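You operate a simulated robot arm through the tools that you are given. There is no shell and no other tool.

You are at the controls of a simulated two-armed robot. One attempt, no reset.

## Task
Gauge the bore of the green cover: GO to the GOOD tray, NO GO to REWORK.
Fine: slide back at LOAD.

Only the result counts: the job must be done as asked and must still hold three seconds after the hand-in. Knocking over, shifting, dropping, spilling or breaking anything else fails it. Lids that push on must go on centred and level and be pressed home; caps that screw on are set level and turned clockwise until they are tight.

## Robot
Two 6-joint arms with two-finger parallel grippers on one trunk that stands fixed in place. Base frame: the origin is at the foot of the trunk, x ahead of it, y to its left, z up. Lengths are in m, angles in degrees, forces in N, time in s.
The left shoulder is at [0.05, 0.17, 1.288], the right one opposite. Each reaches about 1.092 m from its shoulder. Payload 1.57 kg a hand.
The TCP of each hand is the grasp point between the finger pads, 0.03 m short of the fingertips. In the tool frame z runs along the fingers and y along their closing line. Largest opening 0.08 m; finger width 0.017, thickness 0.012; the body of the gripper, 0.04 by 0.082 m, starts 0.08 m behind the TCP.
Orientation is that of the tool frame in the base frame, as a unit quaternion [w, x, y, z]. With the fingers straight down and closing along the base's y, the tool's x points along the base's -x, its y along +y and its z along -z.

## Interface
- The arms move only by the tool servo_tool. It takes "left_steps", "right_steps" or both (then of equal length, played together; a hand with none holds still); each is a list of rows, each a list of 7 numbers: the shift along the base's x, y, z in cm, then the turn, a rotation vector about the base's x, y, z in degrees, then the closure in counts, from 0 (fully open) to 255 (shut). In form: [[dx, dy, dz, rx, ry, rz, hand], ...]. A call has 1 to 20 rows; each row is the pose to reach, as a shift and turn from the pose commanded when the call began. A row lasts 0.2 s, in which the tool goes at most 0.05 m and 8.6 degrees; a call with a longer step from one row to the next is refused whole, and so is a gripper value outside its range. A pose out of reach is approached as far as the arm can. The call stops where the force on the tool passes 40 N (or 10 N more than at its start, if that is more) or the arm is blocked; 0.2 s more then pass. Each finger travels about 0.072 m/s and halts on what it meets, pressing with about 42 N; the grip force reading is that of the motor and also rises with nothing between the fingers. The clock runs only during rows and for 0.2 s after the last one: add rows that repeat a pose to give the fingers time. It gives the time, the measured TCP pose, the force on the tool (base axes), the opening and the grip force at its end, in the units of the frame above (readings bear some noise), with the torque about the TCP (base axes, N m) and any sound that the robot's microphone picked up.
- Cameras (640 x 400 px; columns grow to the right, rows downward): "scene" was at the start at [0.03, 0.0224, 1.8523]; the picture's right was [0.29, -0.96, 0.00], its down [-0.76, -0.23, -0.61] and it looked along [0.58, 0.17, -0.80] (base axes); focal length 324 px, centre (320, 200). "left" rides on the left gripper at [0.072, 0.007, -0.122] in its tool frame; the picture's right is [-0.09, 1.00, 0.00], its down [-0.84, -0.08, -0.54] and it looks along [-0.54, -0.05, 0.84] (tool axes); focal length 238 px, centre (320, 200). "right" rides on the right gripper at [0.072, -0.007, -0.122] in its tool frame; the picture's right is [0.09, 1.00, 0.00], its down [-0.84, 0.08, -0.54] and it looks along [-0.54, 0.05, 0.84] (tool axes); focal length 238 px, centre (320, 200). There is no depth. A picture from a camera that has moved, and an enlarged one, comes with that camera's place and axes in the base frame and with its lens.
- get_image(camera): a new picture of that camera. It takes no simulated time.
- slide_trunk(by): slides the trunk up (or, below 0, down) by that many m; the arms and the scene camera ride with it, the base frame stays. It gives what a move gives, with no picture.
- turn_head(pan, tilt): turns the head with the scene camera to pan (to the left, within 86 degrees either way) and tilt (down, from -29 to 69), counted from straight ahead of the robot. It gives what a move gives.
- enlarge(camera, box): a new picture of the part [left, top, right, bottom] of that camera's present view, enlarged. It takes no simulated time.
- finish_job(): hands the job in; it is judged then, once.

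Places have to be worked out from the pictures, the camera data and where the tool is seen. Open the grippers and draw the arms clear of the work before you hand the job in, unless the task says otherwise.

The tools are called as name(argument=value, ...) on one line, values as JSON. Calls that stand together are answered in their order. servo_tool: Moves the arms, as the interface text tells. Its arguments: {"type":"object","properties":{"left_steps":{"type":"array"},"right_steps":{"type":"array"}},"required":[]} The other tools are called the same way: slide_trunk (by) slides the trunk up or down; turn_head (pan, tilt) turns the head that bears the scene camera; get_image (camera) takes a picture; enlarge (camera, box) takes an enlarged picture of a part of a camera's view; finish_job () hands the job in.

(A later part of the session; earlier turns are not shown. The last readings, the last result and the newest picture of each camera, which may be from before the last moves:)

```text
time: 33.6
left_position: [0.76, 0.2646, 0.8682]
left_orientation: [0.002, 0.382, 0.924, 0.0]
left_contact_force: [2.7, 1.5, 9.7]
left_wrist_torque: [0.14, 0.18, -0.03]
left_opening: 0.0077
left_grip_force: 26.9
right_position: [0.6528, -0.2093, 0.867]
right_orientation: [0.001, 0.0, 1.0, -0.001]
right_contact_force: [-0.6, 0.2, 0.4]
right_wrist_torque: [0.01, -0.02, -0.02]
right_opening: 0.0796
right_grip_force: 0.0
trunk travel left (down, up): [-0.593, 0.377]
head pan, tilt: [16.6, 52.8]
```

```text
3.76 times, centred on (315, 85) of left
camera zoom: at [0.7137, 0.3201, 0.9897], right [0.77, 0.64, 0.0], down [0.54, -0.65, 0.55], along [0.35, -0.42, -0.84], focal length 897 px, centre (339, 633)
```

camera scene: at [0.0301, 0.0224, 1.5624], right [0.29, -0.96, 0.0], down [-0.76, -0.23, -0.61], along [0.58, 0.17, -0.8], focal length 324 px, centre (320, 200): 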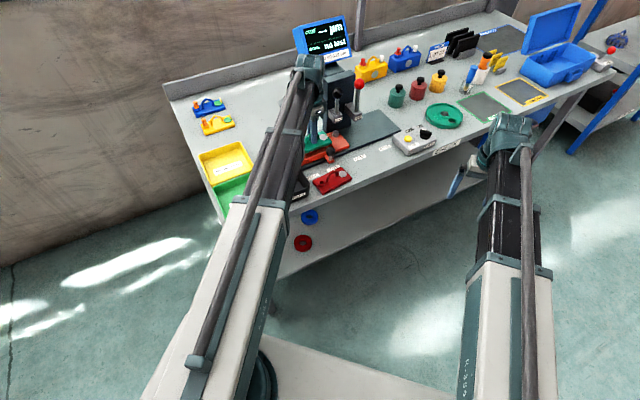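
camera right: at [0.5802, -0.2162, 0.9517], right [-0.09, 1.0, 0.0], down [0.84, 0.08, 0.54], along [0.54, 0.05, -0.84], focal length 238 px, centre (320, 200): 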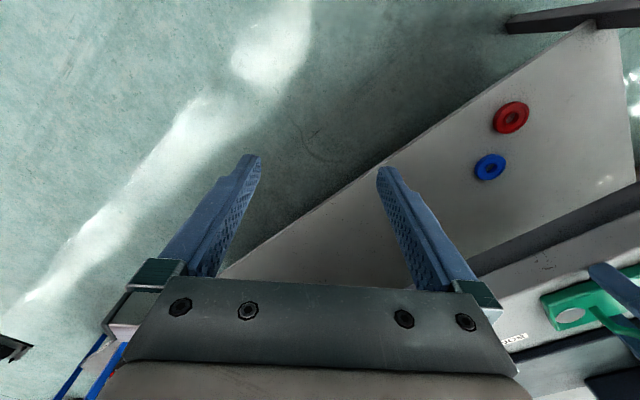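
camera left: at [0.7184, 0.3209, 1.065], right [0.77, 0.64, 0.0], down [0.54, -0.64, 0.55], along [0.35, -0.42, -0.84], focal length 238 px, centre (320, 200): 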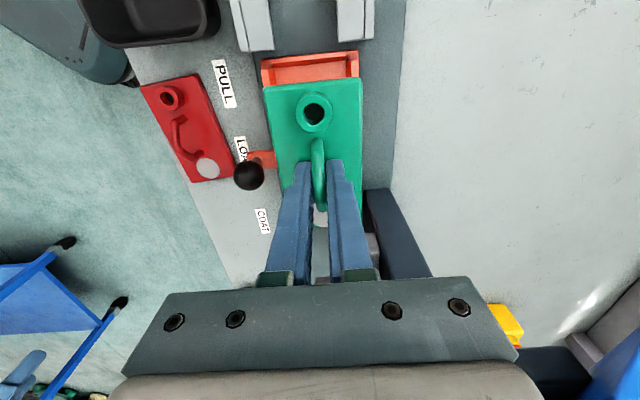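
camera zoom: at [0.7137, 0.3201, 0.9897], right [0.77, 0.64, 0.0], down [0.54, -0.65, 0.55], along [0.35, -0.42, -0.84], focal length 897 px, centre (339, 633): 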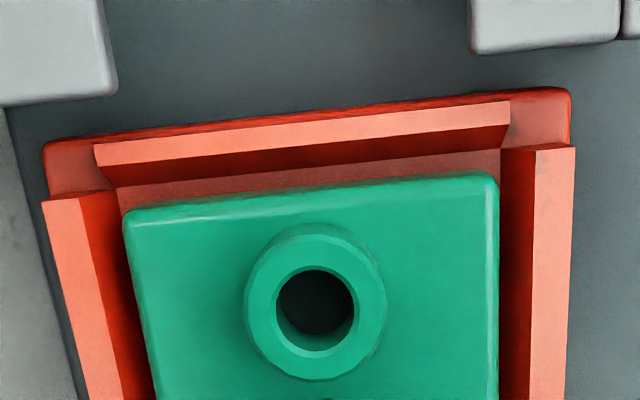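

Seated with light contact. I'll release by opening only to about 33 mm (keeping the fingers inside the walls), then raise the trunk a little and check that the cover stays.

servo_tool(left_steps=[[0, 0, 0, 0, 0, 0, 220], [0, 0, 0, 0, 0, 0, 180], [0, 0, 0, 0, 0, 0, 170], [0, 0, 0, 0, 0, 0, 170]])

slide_trunk(by=0.02)

get_image(camera="left")

enlarge(camera="left", box=[220, 30, 420, 230])

```text
time: 34.6
left_position: [0.7612, 0.2661, 0.8678]
left_orientation: [0.002, 0.382, 0.924, 0.0]
left_contact_force: [5.5, 3.7, 14.4]
left_wrist_torque: [0.12, 0.01, -0.02]
left_opening: 0.0204
left_grip_force: 0.1
right_position: [0.6521, -0.2098, 0.8678]
right_orientation: [0.0, 0.0, 1.0, 0.0]
right_contact_force: [0.0, 0.4, 0.3]
right_wrist_torque: [0.02, 0.02, -0.01]
right_opening: 0.0802
right_grip_force: 0.1
trunk travel left (down, up): [-0.593, 0.377]
head pan, tilt: [16.6, 52.8]
```

```text
time: 35.2
left_position: [0.7592, 0.2655, 0.8862]
left_orientation: [0.002, 0.384, 0.923, -0.002]
left_contact_force: [0.0, 0.5, 0.4]
left_wrist_torque: [0.0, 0.01, 0.0]
left_opening: 0.0265
left_grip_force: 0.0
right_position: [0.6534, -0.2093, 0.8865]
right_orientation: [0.0, -0.001, 1.0, 0.0]
right_contact_force: [-0.7, 0.7, -0.1]
right_wrist_torque: [0.04, 0.01, -0.02]
right_opening: 0.08
right_grip_force: 0.0
trunk travel left (down, up): [-0.613, 0.357]
head pan, tilt: [16.6, 52.8]
```

```text
taken
camera left: at [0.7139, 0.3199, 1.0091], right [0.77, 0.64, 0.0], down [0.54, -0.64, 0.55], along [0.35, -0.42, -0.84], focal length 238 px, centre (320, 200)
```

left: 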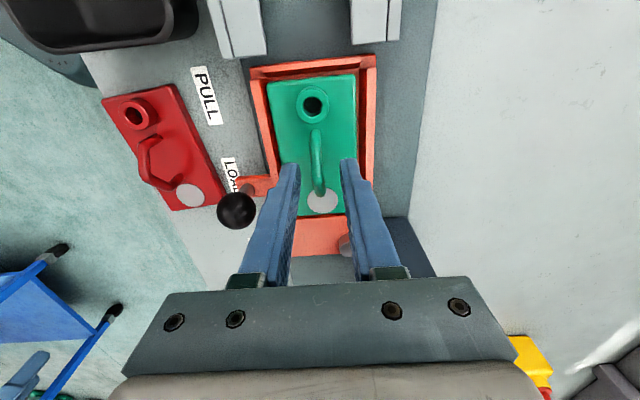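

```text
2.00 times, centred on (320, 130) of left
camera zoom: at [0.7139, 0.3199, 1.0091], right [0.77, 0.64, 0.0], down [0.54, -0.64, 0.55], along [0.35, -0.42, -0.84], focal length 477 px, centre (320, 340)
```

zoom: 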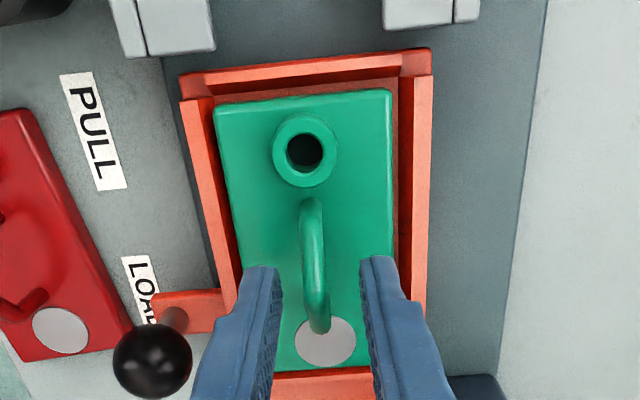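

The cover sits in the pocket, bore on the left. I'll raise 5 cm and take the left hand off to the left, clear of the slide.

slide_trunk(by=0.05)

servo_tool(left_steps=[[-3, 2.6, 0, 0, 0, 0, 170], [-6, 5.2, 0, 0, 0, 0, 170], [-9, 7.8, 0, 0, 0, 0, 170], [-12, 10.4, 0, 0, 0, 0, 170], [-15, 13, 0, 0, 0, 0, 170], [-18, 15.5, 0, 0, 0, 0, 170], [-18, 15.5, 0, 0, 0, 0, 170]])

get_image(camera="scene")

enlarge(camera="scene", box=[280, 80, 420, 190])

```text
time: 36.1
left_position: [0.759, 0.2647, 0.9374]
left_orientation: [0.002, 0.383, 0.924, 0.0]
left_contact_force: [-0.2, -0.5, 0.5]
left_wrist_torque: [0.02, 0.03, -0.01]
left_opening: 0.0264
left_grip_force: 0.0
right_position: [0.6538, -0.2103, 0.9373]
right_orientation: [0.0, 0.0, 1.0, -0.001]
right_contact_force: [-0.3, -0.6, 0.1]
right_wrist_torque: [0.01, 0.0, -0.02]
right_opening: 0.08
right_grip_force: 0.1
trunk travel left (down, up): [-0.663, 0.307]
head pan, tilt: [16.6, 52.8]
```

```text
time: 37.8
left_position: [0.5795, 0.4177, 0.9373]
left_orientation: [0.001, 0.383, 0.924, -0.001]
left_contact_force: [0.0, 1.1, -0.7]
left_wrist_torque: [0.0, -0.04, -0.04]
left_opening: 0.0265
left_grip_force: 0.1
right_position: [0.6533, -0.2088, 0.9371]
right_orientation: [0.0, 0.0, 1.0, 0.0]
right_contact_force: [0.3, 0.0, 0.9]
right_wrist_torque: [0.01, -0.03, -0.05]
right_opening: 0.0801
right_grip_force: 0.1
trunk travel left (down, up): [-0.663, 0.307]
head pan, tilt: [16.6, 52.8]
```

```text
taken
camera scene: at [0.03, 0.0224, 1.6114], right [0.29, -0.96, 0.0], down [-0.76, -0.23, -0.61], along [0.58, 0.17, -0.8], focal length 324 px, centre (320, 200)
```

scene: 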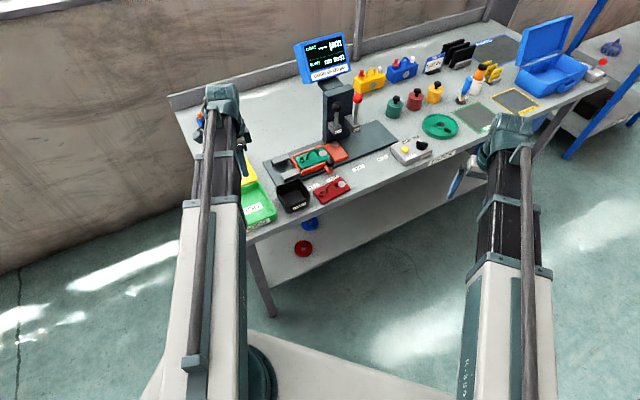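

```text
3.64 times, centred on (350, 135) of scene
camera zoom: at [0.03, 0.0224, 1.6114], right [0.29, -0.96, 0.0], down [-0.76, -0.23, -0.61], along [0.58, 0.17, -0.8], focal length 1177 px, centre (211, 436)
```

zoom: 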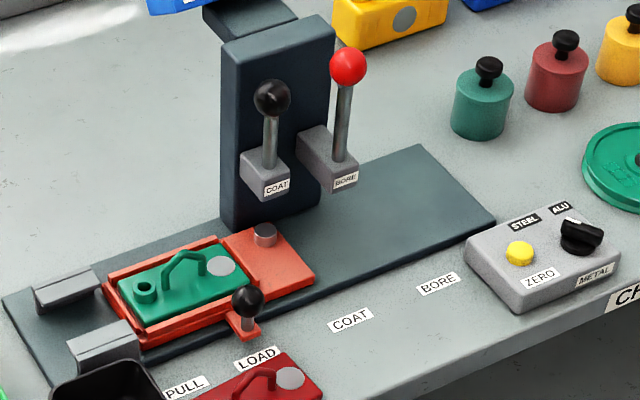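

Clear view: the cover is nested in the pocket. I'll zoom in on the cover's seating and on the heads from this angle.

enlarge(camera="scene", box=[298, 135, 360, 175])

enlarge(camera="scene", box=[325, 85, 385, 145])

get_image(camera="right")

```text
10.00 times, centred on (329, 155) of scene
camera zoom: at [0.03, 0.0224, 1.6114], right [0.29, -0.96, 0.0], down [-0.76, -0.23, -0.61], along [0.58, 0.17, -0.8], focal length 3238 px, centre (230, 650)
```

zoom: 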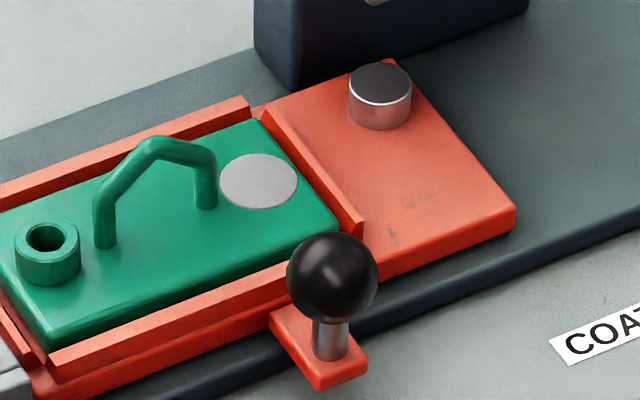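

```text
6.67 times, centred on (355, 115) of scene
camera zoom: at [0.03, 0.0224, 1.6114], right [0.29, -0.96, 0.0], down [-0.76, -0.23, -0.61], along [0.58, 0.17, -0.8], focal length 2158 px, centre (87, 767)
```

zoom: 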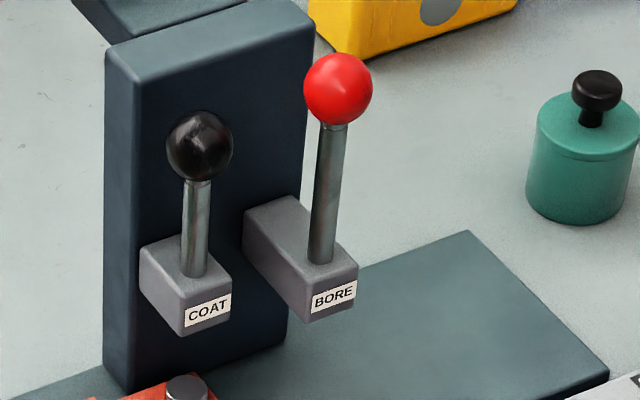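

```text
taken
camera right: at [0.5826, -0.2154, 1.0597], right [-0.09, 1.0, 0.0], down [0.84, 0.08, 0.54], along [0.54, 0.05, -0.84], focal length 238 px, centre (320, 200)
```

right: 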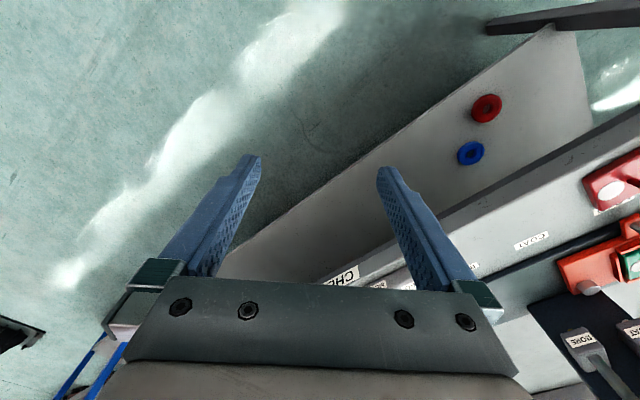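

The rods look like plungers through their guide blocks. Now I'll bring the right hand, turned +45° (fingers closing along the rail), over the slide knob at about (0.732, 0.197).

servo_tool(right_steps=[[0.8, 4.5, 0, 0, 0, 5, 0], [1.7, 9, 0, 0, 0, 10, 0], [2.6, 13.5, 0, 0, 0, 15, 0], [3.5, 18, 0, 0, 0, 20, 0], [4.4, 22.5, 0, 0, 0, 25, 0], [5.2, 27, 0, 0, 0, 30, 0], [6.1, 31.5, 0, 0, 0, 35, 0], [7.0, 36, 0, 0, 0, 40, 0], [7.9, 40.5, 0, 0, 0, 45, 0], [7.9, 40.5, 0, 0, 0, 45, 0]])

get_image(camera="right")

get_image(camera="scene")

```text
time: 40.0
left_position: [0.5806, 0.4176, 0.9371]
left_orientation: [0.001, 0.383, 0.924, 0.0]
left_contact_force: [-0.3, 0.2, 0.5]
left_wrist_torque: [0.0, 0.04, -0.03]
left_opening: 0.0268
left_grip_force: 0.1
right_position: [0.7319, 0.1969, 0.9371]
right_orientation: [0.0, -0.384, 0.923, 0.0]
right_contact_force: [0.1, 0.5, -0.8]
right_wrist_torque: [-0.01, 0.0, 0.0]
right_opening: 0.0799
right_grip_force: 0.0
trunk travel left (down, up): [-0.663, 0.307]
head pan, tilt: [16.6, 52.8]
```

```text
taken
camera right: at [0.6874, 0.1411, 1.0597], right [-0.77, 0.64, 0.0], down [0.54, 0.65, 0.54], along [0.35, 0.42, -0.84], focal length 238 px, centre (320, 200)
```

right: 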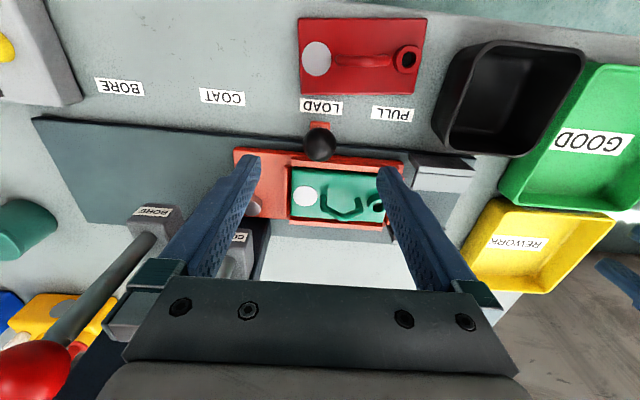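

```text
taken
camera scene: at [0.0299, 0.0224, 1.6114], right [0.29, -0.96, 0.0], down [-0.76, -0.23, -0.61], along [0.58, 0.17, -0.8], focal length 324 px, centre (320, 200)
```

scene: 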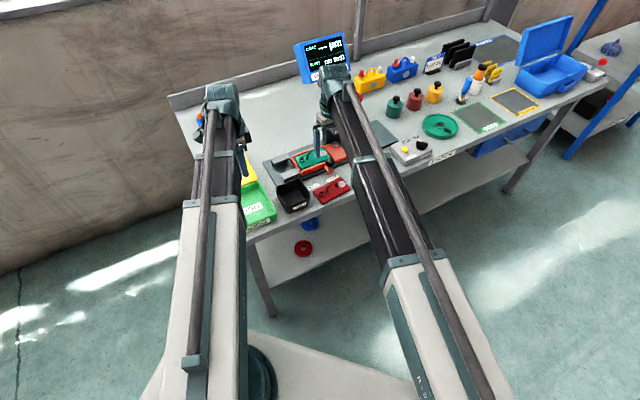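

The knob is exactly under the right TCP. Before lowering, the left hand must leave the trays, so I'll move it over the empty bench area behind the slide, at about (0.84, 0.45).

servo_tool(left_steps=[[4.3, 0.5, 0, 0, 0, 0, 170], [8.6, 1, 0, 0, 0, 0, 170], [13, 1.6, 0, 0, 0, 0, 170], [17.3, 2.1, 0, 0, 0, 0, 170], [21.6, 2.6, 0, 0, 0, 0, 170], [25.5, 3.2, 0, 0, 0, 0, 170], [25.5, 3.2, 0, 0, 0, 0, 170]])

get_image(camera="left")

get_image(camera="scene")

```text
time: 41.5
left_position: [0.8374, 0.4496, 0.938]
left_orientation: [0.002, 0.382, 0.924, 0.0]
left_contact_force: [0.9, -0.5, -0.1]
left_wrist_torque: [0.0, 0.01, 0.0]
left_opening: 0.0265
left_grip_force: 0.0
right_position: [0.7325, 0.1961, 0.9374]
right_orientation: [0.0, -0.383, 0.924, 0.0]
right_contact_force: [0.4, 0.0, 0.1]
right_wrist_torque: [0.0, 0.01, -0.02]
right_opening: 0.08
right_grip_force: 0.1
trunk travel left (down, up): [-0.663, 0.307]
head pan, tilt: [16.6, 52.8]
```

```text
taken
camera left: at [0.7909, 0.5052, 1.0592], right [0.77, 0.64, 0.0], down [0.54, -0.64, 0.55], along [0.35, -0.42, -0.84], focal length 238 px, centre (320, 200)
```

left: 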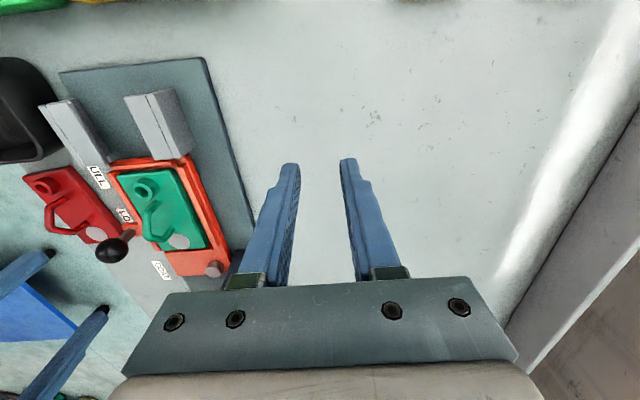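

```text
taken
camera scene: at [0.0299, 0.0223, 1.6114], right [0.29, -0.96, 0.0], down [-0.76, -0.23, -0.61], along [0.58, 0.17, -0.8], focal length 324 px, centre (320, 200)
```

scene: 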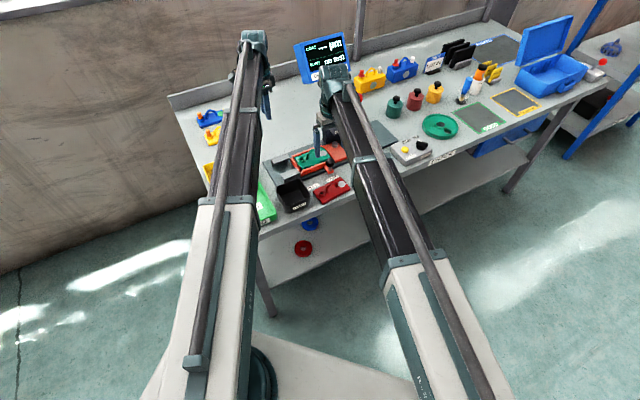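

The left hand hovers over clear bench. I'll lower the trunk 69 mm so the right fingers straddle the knob ball, and check.

slide_trunk(by=-0.069)

get_image(camera="right")

get_image(camera="left")

```text
time: 42.6
left_position: [0.8372, 0.4512, 0.8687]
left_orientation: [0.001, 0.383, 0.924, -0.001]
left_contact_force: [0.0, -0.5, 0.9]
left_wrist_torque: [0.0, -0.03, 0.03]
left_opening: 0.0266
left_grip_force: 0.1
right_position: [0.7321, 0.1961, 0.8677]
right_orientation: [0.001, -0.383, 0.924, 0.0]
right_contact_force: [0.0, -0.1, -0.7]
right_wrist_torque: [0.04, -0.04, 0.0]
right_opening: 0.08
right_grip_force: 0.1
trunk travel left (down, up): [-0.594, 0.376]
head pan, tilt: [16.6, 52.8]
```

```text
taken
camera right: at [0.6874, 0.1409, 0.9908], right [-0.77, 0.64, 0.0], down [0.54, 0.65, 0.54], along [0.35, 0.42, -0.84], focal length 238 px, centre (320, 200)
```

right: 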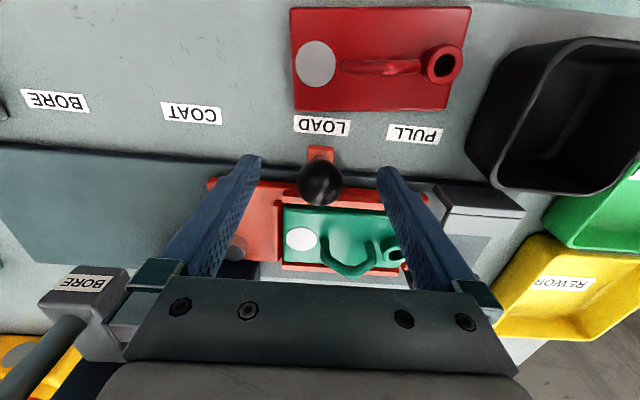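

```text
taken
camera left: at [0.7906, 0.5055, 0.9902], right [0.77, 0.64, 0.0], down [0.54, -0.64, 0.55], along [0.35, -0.42, -0.84], focal length 238 px, centre (320, 200)
```

left: 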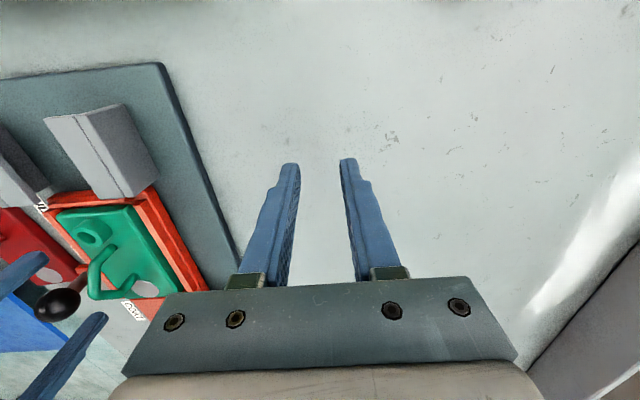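

The knob ball is centred between the right fingers (pointer at LOAD). I'll close on it.

servo_tool(right_steps=[[0, 0, 0, 0, 0, 0, 80], [0, 0, 0, 0, 0, 0, 140], [0, 0, 0, 0, 0, 0, 200], [0, 0, 0, 0, 0, 0, 255], [0, 0, 0, 0, 0, 0, 255]])

get_image(camera="right")

enlarge(camera="right", box=[240, 90, 420, 230])

```text
time: 43.8
left_position: [0.837, 0.4507, 0.8683]
left_orientation: [0.001, 0.383, 0.924, -0.001]
left_contact_force: [-0.7, 0.0, -0.1]
left_wrist_torque: [0.0, -0.01, 0.0]
left_opening: 0.0267
left_grip_force: 0.0
right_position: [0.7319, 0.1961, 0.8695]
right_orientation: [-0.001, -0.383, 0.924, 0.0]
right_contact_force: [0.1, 0.3, 0.7]
right_wrist_torque: [0.05, 0.01, 0.02]
right_opening: 0.0292
right_grip_force: 38.6
trunk travel left (down, up): [-0.594, 0.376]
head pan, tilt: [16.6, 52.8]
```

```text
taken
camera right: at [0.6875, 0.1409, 0.9907], right [-0.77, 0.64, 0.0], down [0.54, 0.65, 0.54], along [0.35, 0.42, -0.84], focal length 238 px, centre (320, 200)
```

right: 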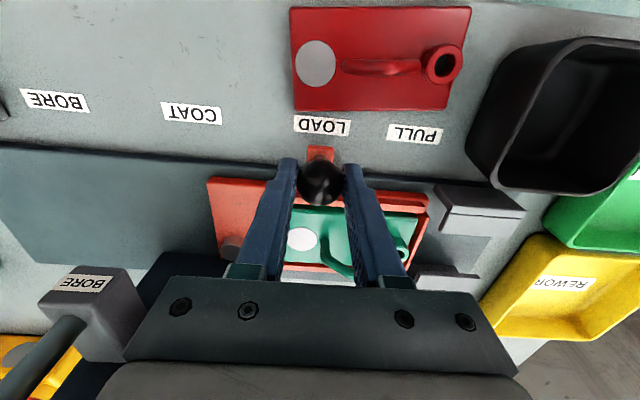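

```text
2.86 times, centred on (330, 160) of right
camera zoom: at [0.6875, 0.1409, 0.9907], right [-0.77, 0.64, 0.0], down [0.54, 0.65, 0.54], along [0.35, 0.42, -0.84], focal length 681 px, centre (291, 314)
```

zoom: 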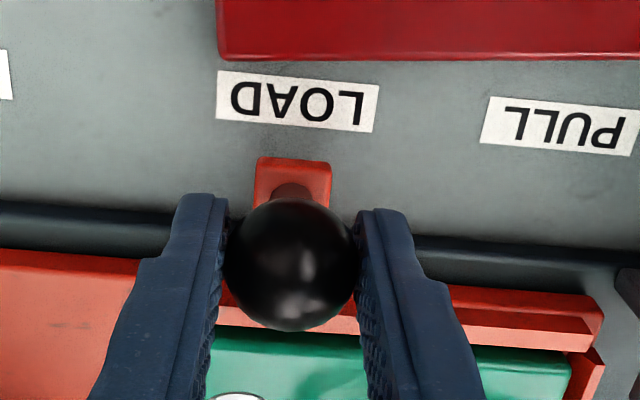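

Firm grip on the knob. I'll push the slide along the rail direction (+e1) by 10 cm first and check alignment and forces.

servo_tool(right_steps=[[1.0, -1.0, 0, 0, 0, 0, 255], [2.0, -2.0, 0, 0, 0, 0, 255], [3.0, -3.0, 0, 0, 0, 0, 255], [4.0, -4.0, 0, 0, 0, 0, 255], [5.0, -5.0, 0, 0, 0, 0, 255], [6.0, -6.0, 0, 0, 0, 0, 255], [7.07, -7.07, 0, 0, 0, 0, 255], [7.07, -7.07, 0, 0, 0, 0, 255]])

get_image(camera="right")

get_image(camera="left")

enlarge(camera="scene", box=[280, 60, 420, 170])

```text
time: 45.6
left_position: [0.8367, 0.4498, 0.8688]
left_orientation: [0.002, 0.382, 0.924, -0.001]
left_contact_force: [-0.2, -0.9, 0.5]
left_wrist_torque: [-0.02, 0.04, 0.0]
left_opening: 0.0266
left_grip_force: 0.0
right_position: [0.8055, 0.1243, 0.8675]
right_orientation: [0.0, -0.382, 0.924, -0.001]
right_contact_force: [-2.3, -2.1, -1.9]
right_wrist_torque: [-0.31, 0.3, -0.02]
right_opening: 0.0291
right_grip_force: 38.9
trunk travel left (down, up): [-0.594, 0.376]
head pan, tilt: [16.6, 52.8]
```

```text
taken
camera right: at [0.7589, 0.0696, 0.9907], right [-0.77, 0.64, 0.0], down [0.54, 0.65, 0.54], along [0.35, 0.42, -0.84], focal length 238 px, centre (320, 200)
```

right: 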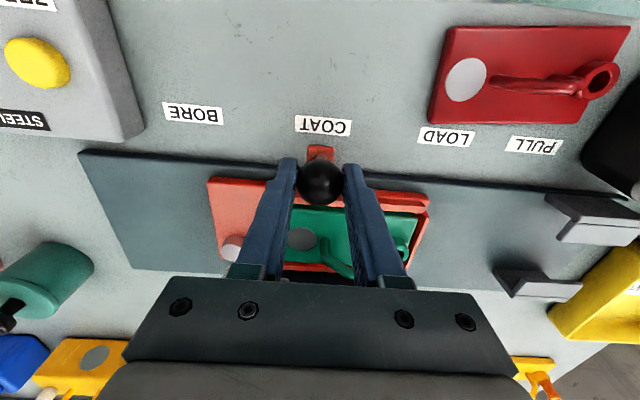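

```text
taken
camera left: at [0.7907, 0.5055, 0.9901], right [0.77, 0.64, 0.0], down [0.54, -0.64, 0.55], along [0.35, -0.42, -0.84], focal length 238 px, centre (320, 200)
```

left: 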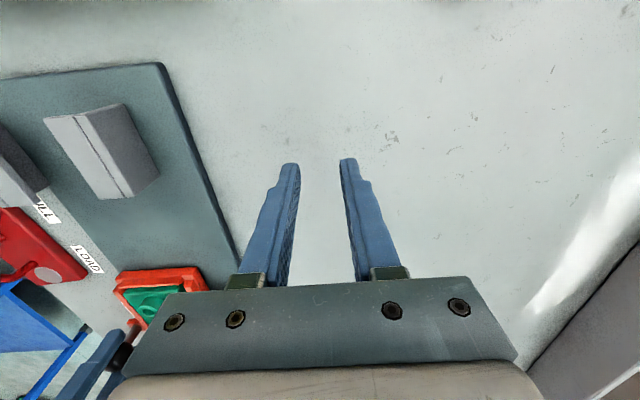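

```text
3.64 times, centred on (350, 115) of scene
camera zoom: at [0.0301, 0.0223, 1.5424], right [0.29, -0.96, 0.0], down [-0.76, -0.23, -0.61], along [0.58, 0.17, -0.8], focal length 1177 px, centre (211, 509)
```

zoom: 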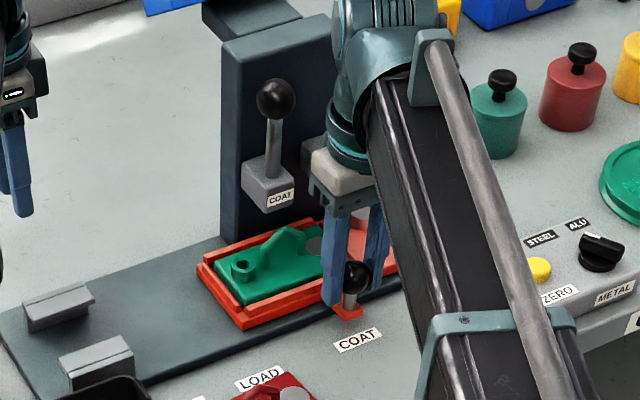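

At COAT, forces are small and the cover rides along. The gripper body clears the BORE rod by about 3 cm, so I'll continue 10 cm more to BORE.

servo_tool(right_steps=[[1.0, -1.0, 0, 0, 0, 0, 255], [2.0, -2.0, 0, 0, 0, 0, 255], [3.0, -3.0, 0, 0, 0, 0, 255], [4.0, -4.0, 0, 0, 0, 0, 255], [5.0, -5.0, 0, 0, 0, 0, 255], [6.0, -6.0, 0, 0, 0, 0, 255], [7.07, -7.07, 0, 0, 0, 0, 255], [7.07, -7.07, 0, 0, 0, 0, 255]])

get_image(camera="right")

enlarge(camera="right", box=[240, 90, 420, 230])

enlarge(camera="scene", box=[280, 40, 440, 170])

```text
time: 47.4
left_position: [0.838, 0.4506, 0.868]
left_orientation: [0.002, 0.383, 0.924, 0.0]
left_contact_force: [-0.3, -0.3, 0.0]
left_wrist_torque: [-0.04, -0.04, 0.03]
left_opening: 0.0266
left_grip_force: 0.2
right_position: [0.8732, 0.054, 0.8678]
right_orientation: [0.001, -0.383, 0.924, 0.001]
right_contact_force: [0.0, 0.4, 0.3]
right_wrist_torque: [-0.23, 0.17, 0.0]
right_opening: 0.0293
right_grip_force: 39.3
trunk travel left (down, up): [-0.594, 0.376]
head pan, tilt: [16.6, 52.8]
```

```text
taken
camera right: at [0.829, -0.0006, 0.9906], right [-0.77, 0.64, 0.0], down [0.54, 0.65, 0.54], along [0.35, 0.42, -0.84], focal length 238 px, centre (320, 200)
```

right: 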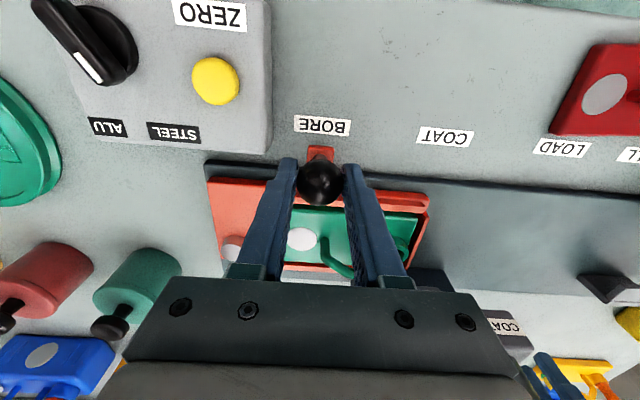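

```text
2.86 times, centred on (330, 160) of right
camera zoom: at [0.829, -0.0006, 0.9906], right [-0.77, 0.64, 0.0], down [0.54, 0.65, 0.54], along [0.35, 0.42, -0.84], focal length 681 px, centre (291, 314)
```

zoom: 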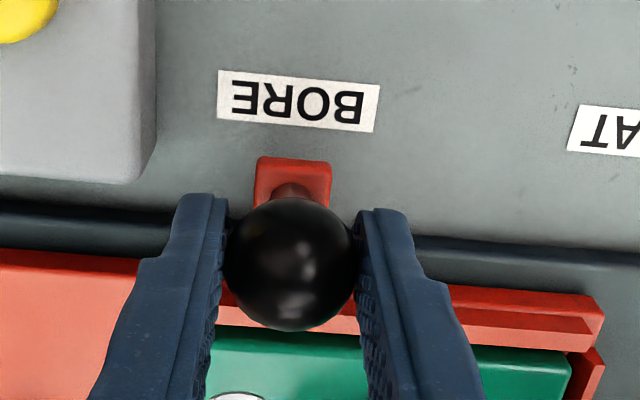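

```text
3.08 times, centred on (360, 105) of scene
camera zoom: at [0.0301, 0.0224, 1.5424], right [0.29, -0.96, 0.0], down [-0.76, -0.23, -0.61], along [0.58, 0.17, -0.8], focal length 996 px, centre (197, 492)
```

zoom: 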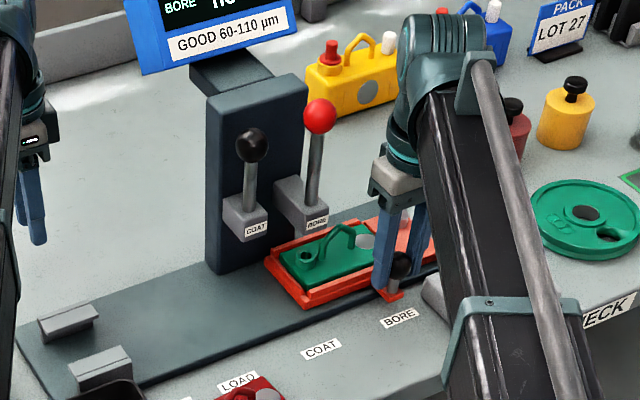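

The slide pointer sits on BORE just as it sat on LOAD. I'll zoom in to check that the bore lines up under the BORE rod.

enlarge(camera="scene", box=[320, 60, 390, 140])

enlarge(camera="scene", box=[340, 95, 380, 135])

```text
5.00 times, centred on (355, 100) of scene
camera zoom: at [0.0301, 0.0224, 1.5424], right [0.29, -0.96, 0.0], down [-0.76, -0.23, -0.61], along [0.58, 0.17, -0.8], focal length 1619 px, centre (145, 700)
```

zoom: 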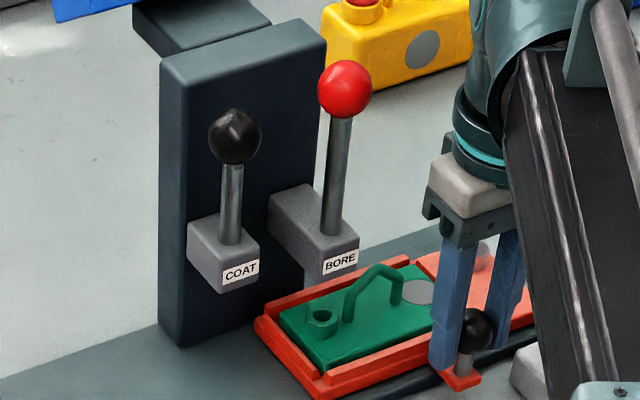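

```text
10.00 times, centred on (360, 115) of scene
camera zoom: at [0.0301, 0.0224, 1.5424], right [0.29, -0.96, 0.0], down [-0.76, -0.23, -0.61], along [0.58, 0.17, -0.8], focal length 3238 px, centre (-80, 1050)
```

zoom: 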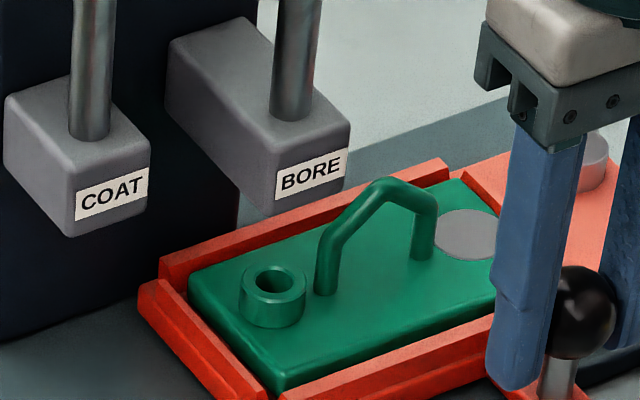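

The numbers say the bore at about (0.869, 0.152) is directly under the BORE ball at about (0.868, 0.152). I'll release the knob and raise the trunk so the fingertips come above the red ball.

servo_tool(right_steps=[[0, 0, 0, 0, 0, 0, 150], [0, 0, 0, 0, 0, 0, 112], [0, 0, 0, 0, 0, 0, 112]])

slide_trunk(by=0.03)

get_image(camera="right")

```text
time: 48.2
left_position: [0.838, 0.4505, 0.8689]
left_orientation: [0.002, 0.383, 0.924, -0.001]
left_contact_force: [0.8, 0.3, 0.2]
left_wrist_torque: [0.03, 0.01, 0.02]
left_opening: 0.0267
left_grip_force: 0.2
right_position: [0.8735, 0.0547, 0.8671]
right_orientation: [0.0, -0.382, 0.924, 0.0]
right_contact_force: [-0.2, 0.3, 0.6]
right_wrist_torque: [-0.01, -0.01, -0.01]
right_opening: 0.0448
right_grip_force: 0.2
trunk travel left (down, up): [-0.594, 0.376]
head pan, tilt: [16.6, 52.8]
```

```text
time: 49.0
left_position: [0.8369, 0.4514, 0.8977]
left_orientation: [0.002, 0.383, 0.924, 0.0]
left_contact_force: [0.5, -0.8, 0.8]
left_wrist_torque: [0.02, -0.01, -0.01]
left_opening: 0.0268
left_grip_force: 0.0
right_position: [0.8746, 0.0537, 0.897]
right_orientation: [0.0, -0.382, 0.924, 0.0]
right_contact_force: [0.7, 0.2, -0.4]
right_wrist_torque: [0.01, -0.01, 0.03]
right_opening: 0.0452
right_grip_force: 0.0
trunk travel left (down, up): [-0.624, 0.346]
head pan, tilt: [16.6, 52.8]
```

```text
taken
camera right: at [0.8287, -0.0007, 1.0205], right [-0.77, 0.64, 0.0], down [0.54, 0.65, 0.54], along [0.35, 0.42, -0.84], focal length 238 px, centre (320, 200)
```

right: 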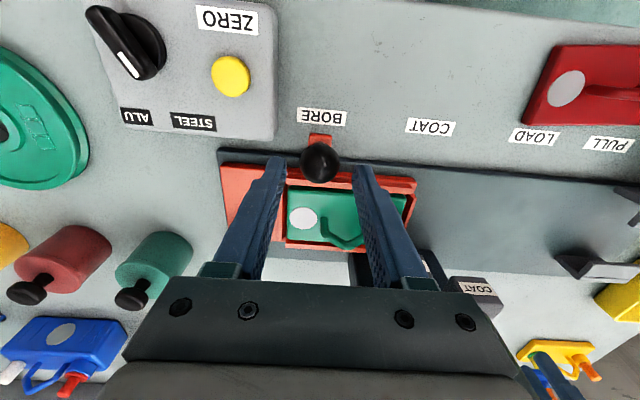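

Knob released cleanly. Raising the trunk 18.5 cm more.

slide_trunk(by=0.185)

get_image(camera="right")

get_image(camera="scene")

```text
time: 51.0
left_position: [0.8374, 0.4506, 1.0825]
left_orientation: [0.002, 0.383, 0.924, -0.001]
left_contact_force: [-0.6, -0.1, -0.5]
left_wrist_torque: [0.0, -0.01, 0.03]
left_opening: 0.0266
left_grip_force: 0.1
right_position: [0.8747, 0.0544, 1.0822]
right_orientation: [0.0, -0.383, 0.924, 0.0]
right_contact_force: [0.5, 0.2, 0.3]
right_wrist_torque: [-0.01, -0.01, 0.02]
right_opening: 0.0446
right_grip_force: 0.1
trunk travel left (down, up): [-0.809, 0.161]
head pan, tilt: [16.6, 52.8]
```

```text
taken
camera right: at [0.8287, -0.0007, 1.2055], right [-0.77, 0.64, 0.0], down [0.54, 0.65, 0.54], along [0.35, 0.42, -0.84], focal length 238 px, centre (320, 200)
```

right: 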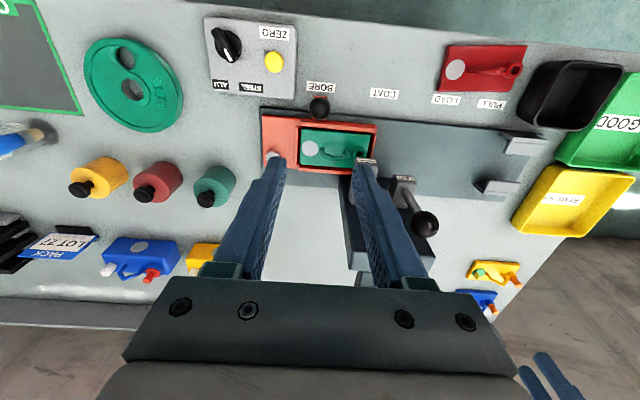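

```text
taken
camera scene: at [0.0303, 0.0225, 1.7573], right [0.29, -0.96, 0.0], down [-0.76, -0.23, -0.6], along [0.58, 0.17, -0.8], focal length 324 px, centre (320, 200)
```

scene: 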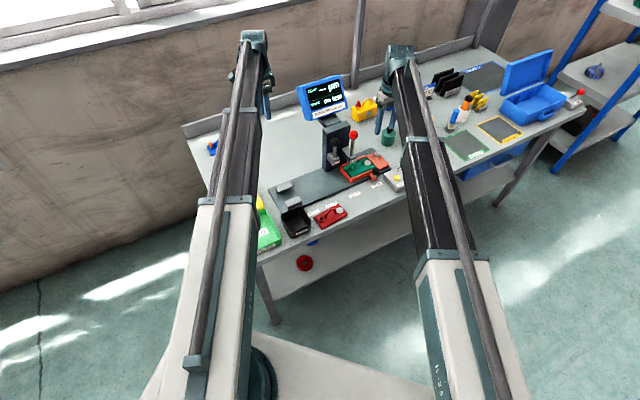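

Tips are at 1.052, above both balls. Moving the right hand over the red BORE ball.

servo_tool(right_steps=[[-0.1, 2, 0, 0, 0, 0, 112], [-0.2, 4, 0, 0, 0, 0, 112], [-0.3, 6, 0, 0, 0, 0, 112], [-0.4, 8, 0, 0, 0, 0, 112], [-0.6, 9.8, 0, 0, 0, 0, 112], [-0.6, 9.8, 0, 0, 0, 0, 112]])

get_image(camera="right")

enlarge(camera="scene", box=[290, 60, 420, 190])

```text
time: 52.4
left_position: [0.8376, 0.4505, 1.0834]
left_orientation: [0.002, 0.383, 0.924, -0.001]
left_contact_force: [-0.5, 0.9, 0.9]
left_wrist_torque: [0.01, 0.03, -0.03]
left_opening: 0.0267
left_grip_force: 0.1
right_position: [0.8624, 0.1486, 1.084]
right_orientation: [0.002, -0.382, 0.924, 0.0]
right_contact_force: [0.3, 1.2, -0.1]
right_wrist_torque: [0.02, 0.0, 0.02]
right_opening: 0.0448
right_grip_force: 0.0
right hand out of reach, approached as far as the arm can: row 5, 6
trunk travel left (down, up): [-0.809, 0.161]
head pan, tilt: [16.6, 52.8]
```

```text
taken
camera right: at [0.8168, 0.0945, 1.2054], right [-0.77, 0.64, 0.0], down [0.54, 0.65, 0.54], along [0.35, 0.42, -0.84], focal length 238 px, centre (320, 200)
```

right: 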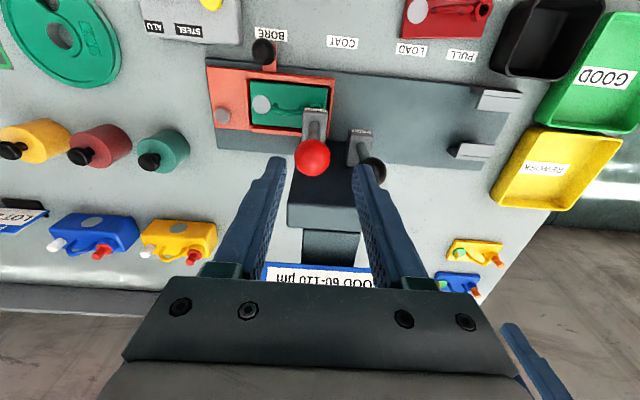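

```text
3.08 times, centred on (355, 125) of scene
camera zoom: at [0.0301, 0.0223, 1.7574], right [0.29, -0.96, 0.0], down [-0.76, -0.23, -0.61], along [0.58, 0.17, -0.8], focal length 996 px, centre (212, 431)
```

zoom: 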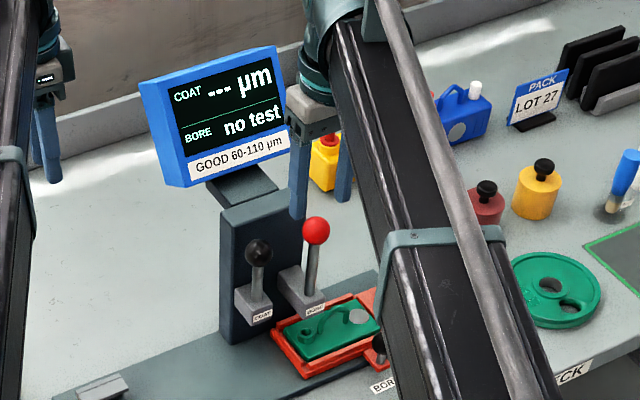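

The right arm falls 1 cm short of the BORE ball (about (0.873, 0.150)), so the left hand will press it. First I'll withdraw the right hand, keeping its +45° turn for the knob later.

servo_tool(right_steps=[[0.3, -5, 0, 0, 0, 0, 112], [0.5, -9.8, 0, 0, 0, 0, 112], [-3.5, -12.3, 0, 0, 0, 0, 112], [-7.3, -15.3, 0, 0, 0, 0, 112], [-11.1, -18.3, 0, 0, 0, 0, 112], [-14.9, -21.3, 0, 0, 0, 0, 112], [-17.9, -25, 0, 0, 0, 0, 112], [-20, -29.3, 0, 0, 0, 0, 112], [-21, -34, 0, 0, 0, 0, 112]])

servo_tool(left_steps=[[-3.4, -3.4, 0, 0, 0, 0, 100], [-6.8, -6.8, 0, 0, 0, 0, 100], [-10.1, -10.1, 0, 0, 0, 0, 100], [-13.4, -13.4, 0, 0, 0, 0, 100], [-13.4, -13.4, 0, 0, 0, 0, 100]])

get_image(camera="left")

get_image(camera="scene")

```text
time: 54.4
left_position: [0.8362, 0.4509, 1.0842]
left_orientation: [0.002, 0.382, 0.924, -0.001]
left_contact_force: [0.7, 0.2, 0.3]
left_wrist_torque: [0.0, 0.02, 0.03]
left_opening: 0.0267
left_grip_force: 0.1
right_position: [0.6532, -0.1906, 1.0842]
right_orientation: [0.0, -0.382, 0.924, 0.0]
right_contact_force: [-0.3, -0.4, -0.4]
right_wrist_torque: [0.02, -0.01, 0.0]
right_opening: 0.045
right_grip_force: 0.1
trunk travel left (down, up): [-0.809, 0.161]
head pan, tilt: [16.6, 52.8]
```

```text
time: 55.6
left_position: [0.704, 0.3174, 1.0836]
left_orientation: [0.001, 0.382, 0.924, -0.001]
left_contact_force: [0.0, -0.9, 0.4]
left_wrist_torque: [0.03, 0.0, 0.0]
left_opening: 0.0486
left_grip_force: 0.1
right_position: [0.6527, -0.1895, 1.0831]
right_orientation: [-0.001, -0.382, 0.924, 0.0]
right_contact_force: [0.4, -0.2, 0.7]
right_wrist_torque: [0.0, 0.03, -0.02]
right_opening: 0.0448
right_grip_force: 0.1
trunk travel left (down, up): [-0.809, 0.161]
head pan, tilt: [16.6, 52.8]
```

```text
taken
camera left: at [0.6578, 0.3715, 1.2049], right [0.77, 0.64, 0.0], down [0.54, -0.64, 0.55], along [0.35, -0.42, -0.84], focal length 238 px, centre (320, 200)
```

left: 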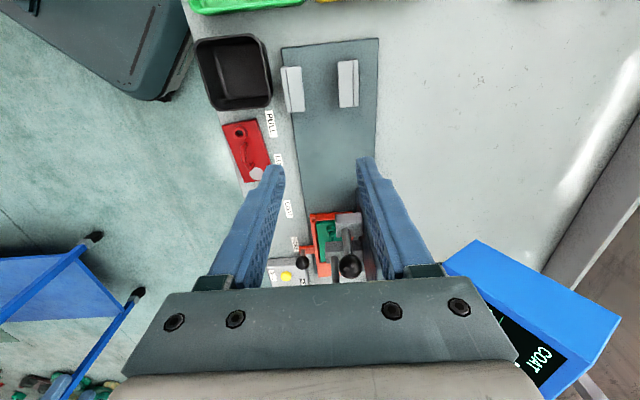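

```text
taken
camera scene: at [0.0304, 0.0226, 1.7574], right [0.29, -0.96, 0.0], down [-0.76, -0.23, -0.6], along [0.58, 0.17, -0.8], focal length 324 px, centre (320, 200)
```

scene: 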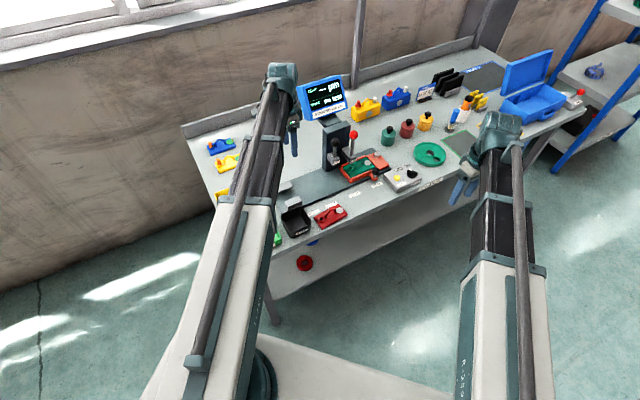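

The left hand is now in front of the display line. I'll slide along +e1 toward the red ball, passing above the COAT ball with the tips at 1.053.

servo_tool(left_steps=[[2.8, -2.8, 0, 0, 0, 0, 100], [5.6, -5.6, 0, 0, 0, 0, 100], [8.4, -8.4, 0, 0, 0, 0, 100], [11.2, -11.2, 0, 0, 0, 0, 100], [14, -14, 0, 0, 0, 0, 100], [16.4, -16.6, 0, 0, 0, 0, 100], [16.4, -16.6, 0, 0, 0, 0, 100]])

get_image(camera="left")

get_image(camera="scene")

enlarge(camera="scene", box=[290, 60, 420, 190])

```text
time: 57.2
left_position: [0.8666, 0.1507, 1.0832]
left_orientation: [0.001, 0.381, 0.925, -0.001]
left_contact_force: [-0.6, 1.2, -0.1]
left_wrist_torque: [-0.01, 0.01, -0.04]
left_opening: 0.0486
left_grip_force: 0.1
right_position: [0.6526, -0.1901, 1.0827]
right_orientation: [0.0, -0.383, 0.924, 0.0]
right_contact_force: [-0.3, 0.0, 0.0]
right_wrist_torque: [-0.01, -0.02, -0.02]
right_opening: 0.0447
right_grip_force: 0.0
trunk travel left (down, up): [-0.809, 0.161]
head pan, tilt: [16.6, 52.8]
```

```text
taken
camera left: at [0.8201, 0.2052, 1.2052], right [0.77, 0.64, 0.0], down [0.54, -0.64, 0.55], along [0.35, -0.42, -0.84], focal length 238 px, centre (320, 200)
```

left: 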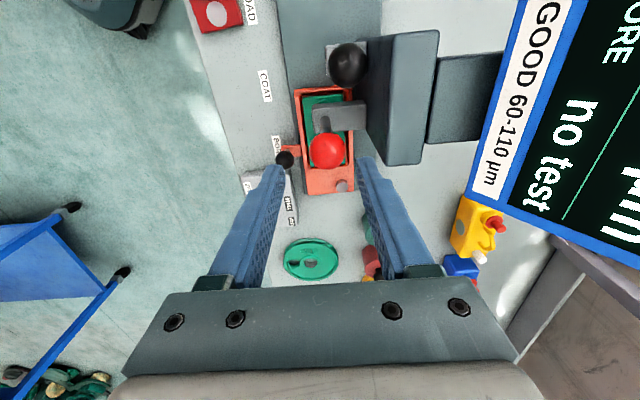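

```text
taken
camera scene: at [0.0298, 0.0225, 1.7574], right [0.29, -0.96, 0.0], down [-0.76, -0.23, -0.61], along [0.58, 0.17, -0.8], focal length 324 px, centre (320, 200)
```

scene: 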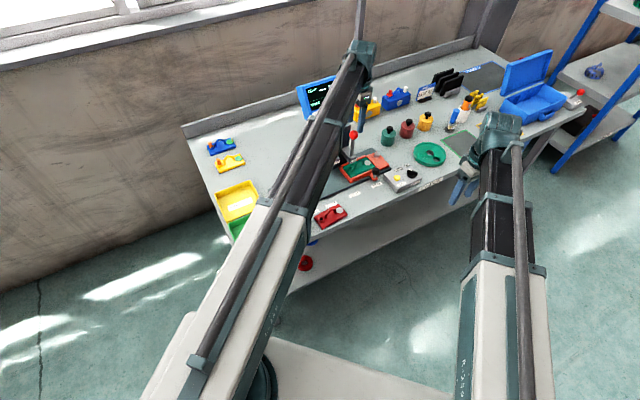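

```text
3.08 times, centred on (355, 125) of scene
camera zoom: at [0.0298, 0.0225, 1.7574], right [0.29, -0.96, 0.0], down [-0.76, -0.23, -0.61], along [0.58, 0.17, -0.8], focal length 996 px, centre (212, 431)
```

zoom: 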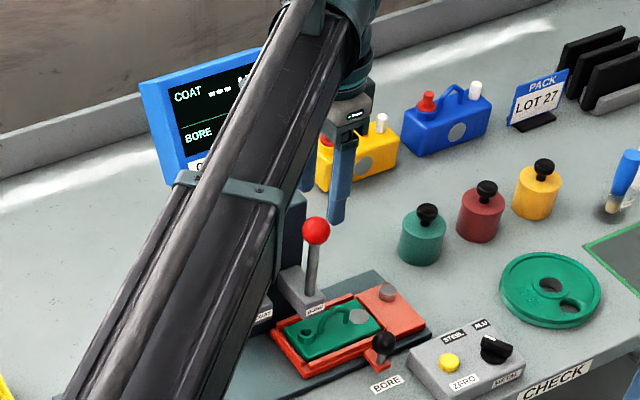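

The ball is about 7 mm toward +e2 of the TCP. I'll shift by (+5.7, +4.3) mm, then lower so the open fingers straddle the ball.

servo_tool(left_steps=[[0.57, 0.43, 0, 0, 0, 0, 100], [0.57, 0.43, 0, 0, 0, 0, 100]])

slide_trunk(by=-0.025)

get_image(camera="left")

```text
time: 57.8
left_position: [0.8736, 0.1562, 1.0839]
left_orientation: [0.002, 0.382, 0.924, -0.001]
left_contact_force: [0.5, -0.5, 0.6]
left_wrist_torque: [0.02, -0.01, 0.03]
left_opening: 0.0484
left_grip_force: 0.1
right_position: [0.6539, -0.1898, 1.0831]
right_orientation: [0.0, -0.382, 0.924, 0.0]
right_contact_force: [-0.1, -0.4, -0.3]
right_wrist_torque: [0.03, -0.01, 0.0]
right_opening: 0.0449
right_grip_force: 0.0
trunk travel left (down, up): [-0.809, 0.161]
head pan, tilt: [16.6, 52.8]
```

```text
time: 58.5
left_position: [0.8714, 0.1557, 1.059]
left_orientation: [0.003, 0.382, 0.924, -0.001]
left_contact_force: [1.0, 0.0, 0.4]
left_wrist_torque: [-0.03, -0.02, -0.03]
left_opening: 0.0486
left_grip_force: 0.0
right_position: [0.6531, -0.1896, 1.0591]
right_orientation: [0.0, -0.383, 0.924, -0.001]
right_contact_force: [-0.1, 0.2, 0.0]
right_wrist_torque: [-0.01, -0.01, 0.02]
right_opening: 0.045
right_grip_force: 0.1
trunk travel left (down, up): [-0.784, 0.186]
head pan, tilt: [16.6, 52.8]
```

```text
taken
camera left: at [0.8257, 0.2102, 1.1803], right [0.77, 0.64, 0.0], down [0.54, -0.64, 0.55], along [0.35, -0.42, -0.84], focal length 238 px, centre (320, 200)
```

left: 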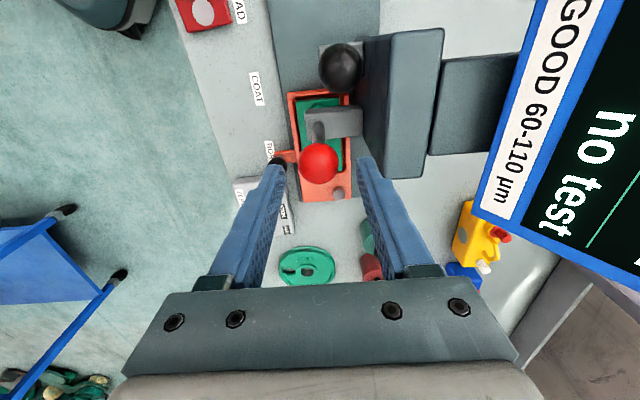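

The ball is centred between the fingers. Lowering 32 mm so that the pads are around the ball, then closing.

slide_trunk(by=-0.032)

servo_tool(left_steps=[[0, 0, 0, 0, 0, 0, 140], [0, 0, 0, 0, 0, 0, 180], [0, 0, 0, 0, 0, 0, 220], [0, 0, 0, 0, 0, 0, 255], [0, 0, 0, 0, 0, 0, 255]])

get_image(camera="left")

enlarge(camera="scene", box=[290, 60, 420, 190])

```text
time: 59.3
left_position: [0.8718, 0.1562, 1.0262]
left_orientation: [0.001, 0.382, 0.924, -0.001]
left_contact_force: [0.6, 0.3, 0.3]
left_wrist_torque: [-0.04, 0.01, 0.0]
left_opening: 0.0485
left_grip_force: 0.1
right_position: [0.6516, -0.19, 1.0269]
right_orientation: [-0.001, -0.383, 0.924, 0.0]
right_contact_force: [0.1, -0.4, -0.7]
right_wrist_torque: [0.0, 0.0, 0.03]
right_opening: 0.045
right_grip_force: 0.1
trunk travel left (down, up): [-0.752, 0.218]
head pan, tilt: [16.6, 52.8]
```

```text
time: 60.5
left_position: [0.8717, 0.1536, 1.0268]
left_orientation: [0.001, 0.382, 0.924, -0.001]
left_contact_force: [-10.9, -6.5, -6.0]
left_wrist_torque: [-0.08, 0.21, -0.09]
left_opening: 0.0308
left_grip_force: 39.7
right_position: [0.6527, -0.1911, 1.0255]
right_orientation: [0.0, -0.383, 0.924, 0.0]
right_contact_force: [-0.4, -0.1, 0.4]
right_wrist_torque: [-0.01, -0.02, -0.02]
right_opening: 0.045
right_grip_force: 0.1
trunk travel left (down, up): [-0.752, 0.218]
head pan, tilt: [16.6, 52.8]
```

```text
taken
camera left: at [0.8251, 0.2091, 1.1485], right [0.77, 0.64, 0.0], down [0.54, -0.65, 0.54], along [0.35, -0.42, -0.84], focal length 238 px, centre (320, 200)
```

left: 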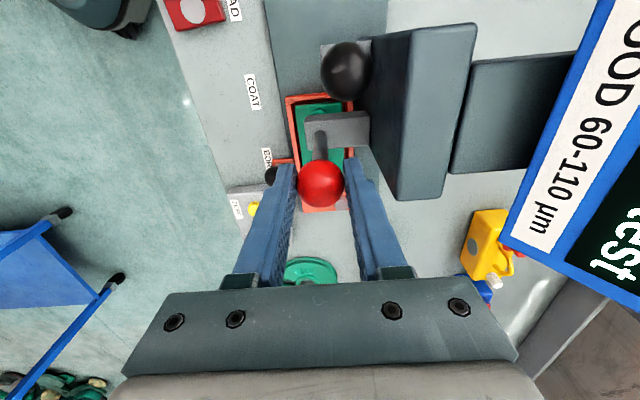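

```text
3.08 times, centred on (355, 125) of scene
camera zoom: at [0.0294, 0.0215, 1.7004], right [0.29, -0.96, 0.0], down [-0.76, -0.23, -0.61], along [0.58, 0.17, -0.8], focal length 996 px, centre (212, 431)
```

zoom: 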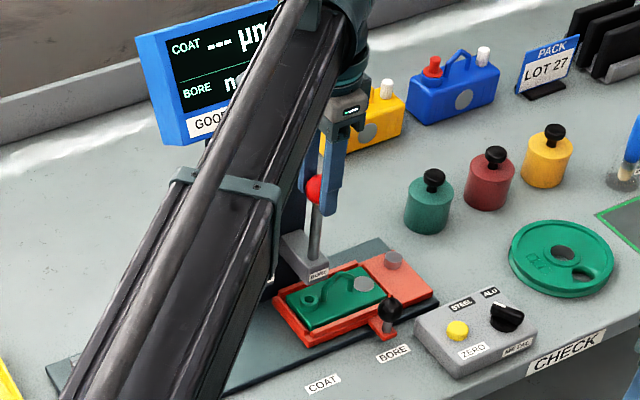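

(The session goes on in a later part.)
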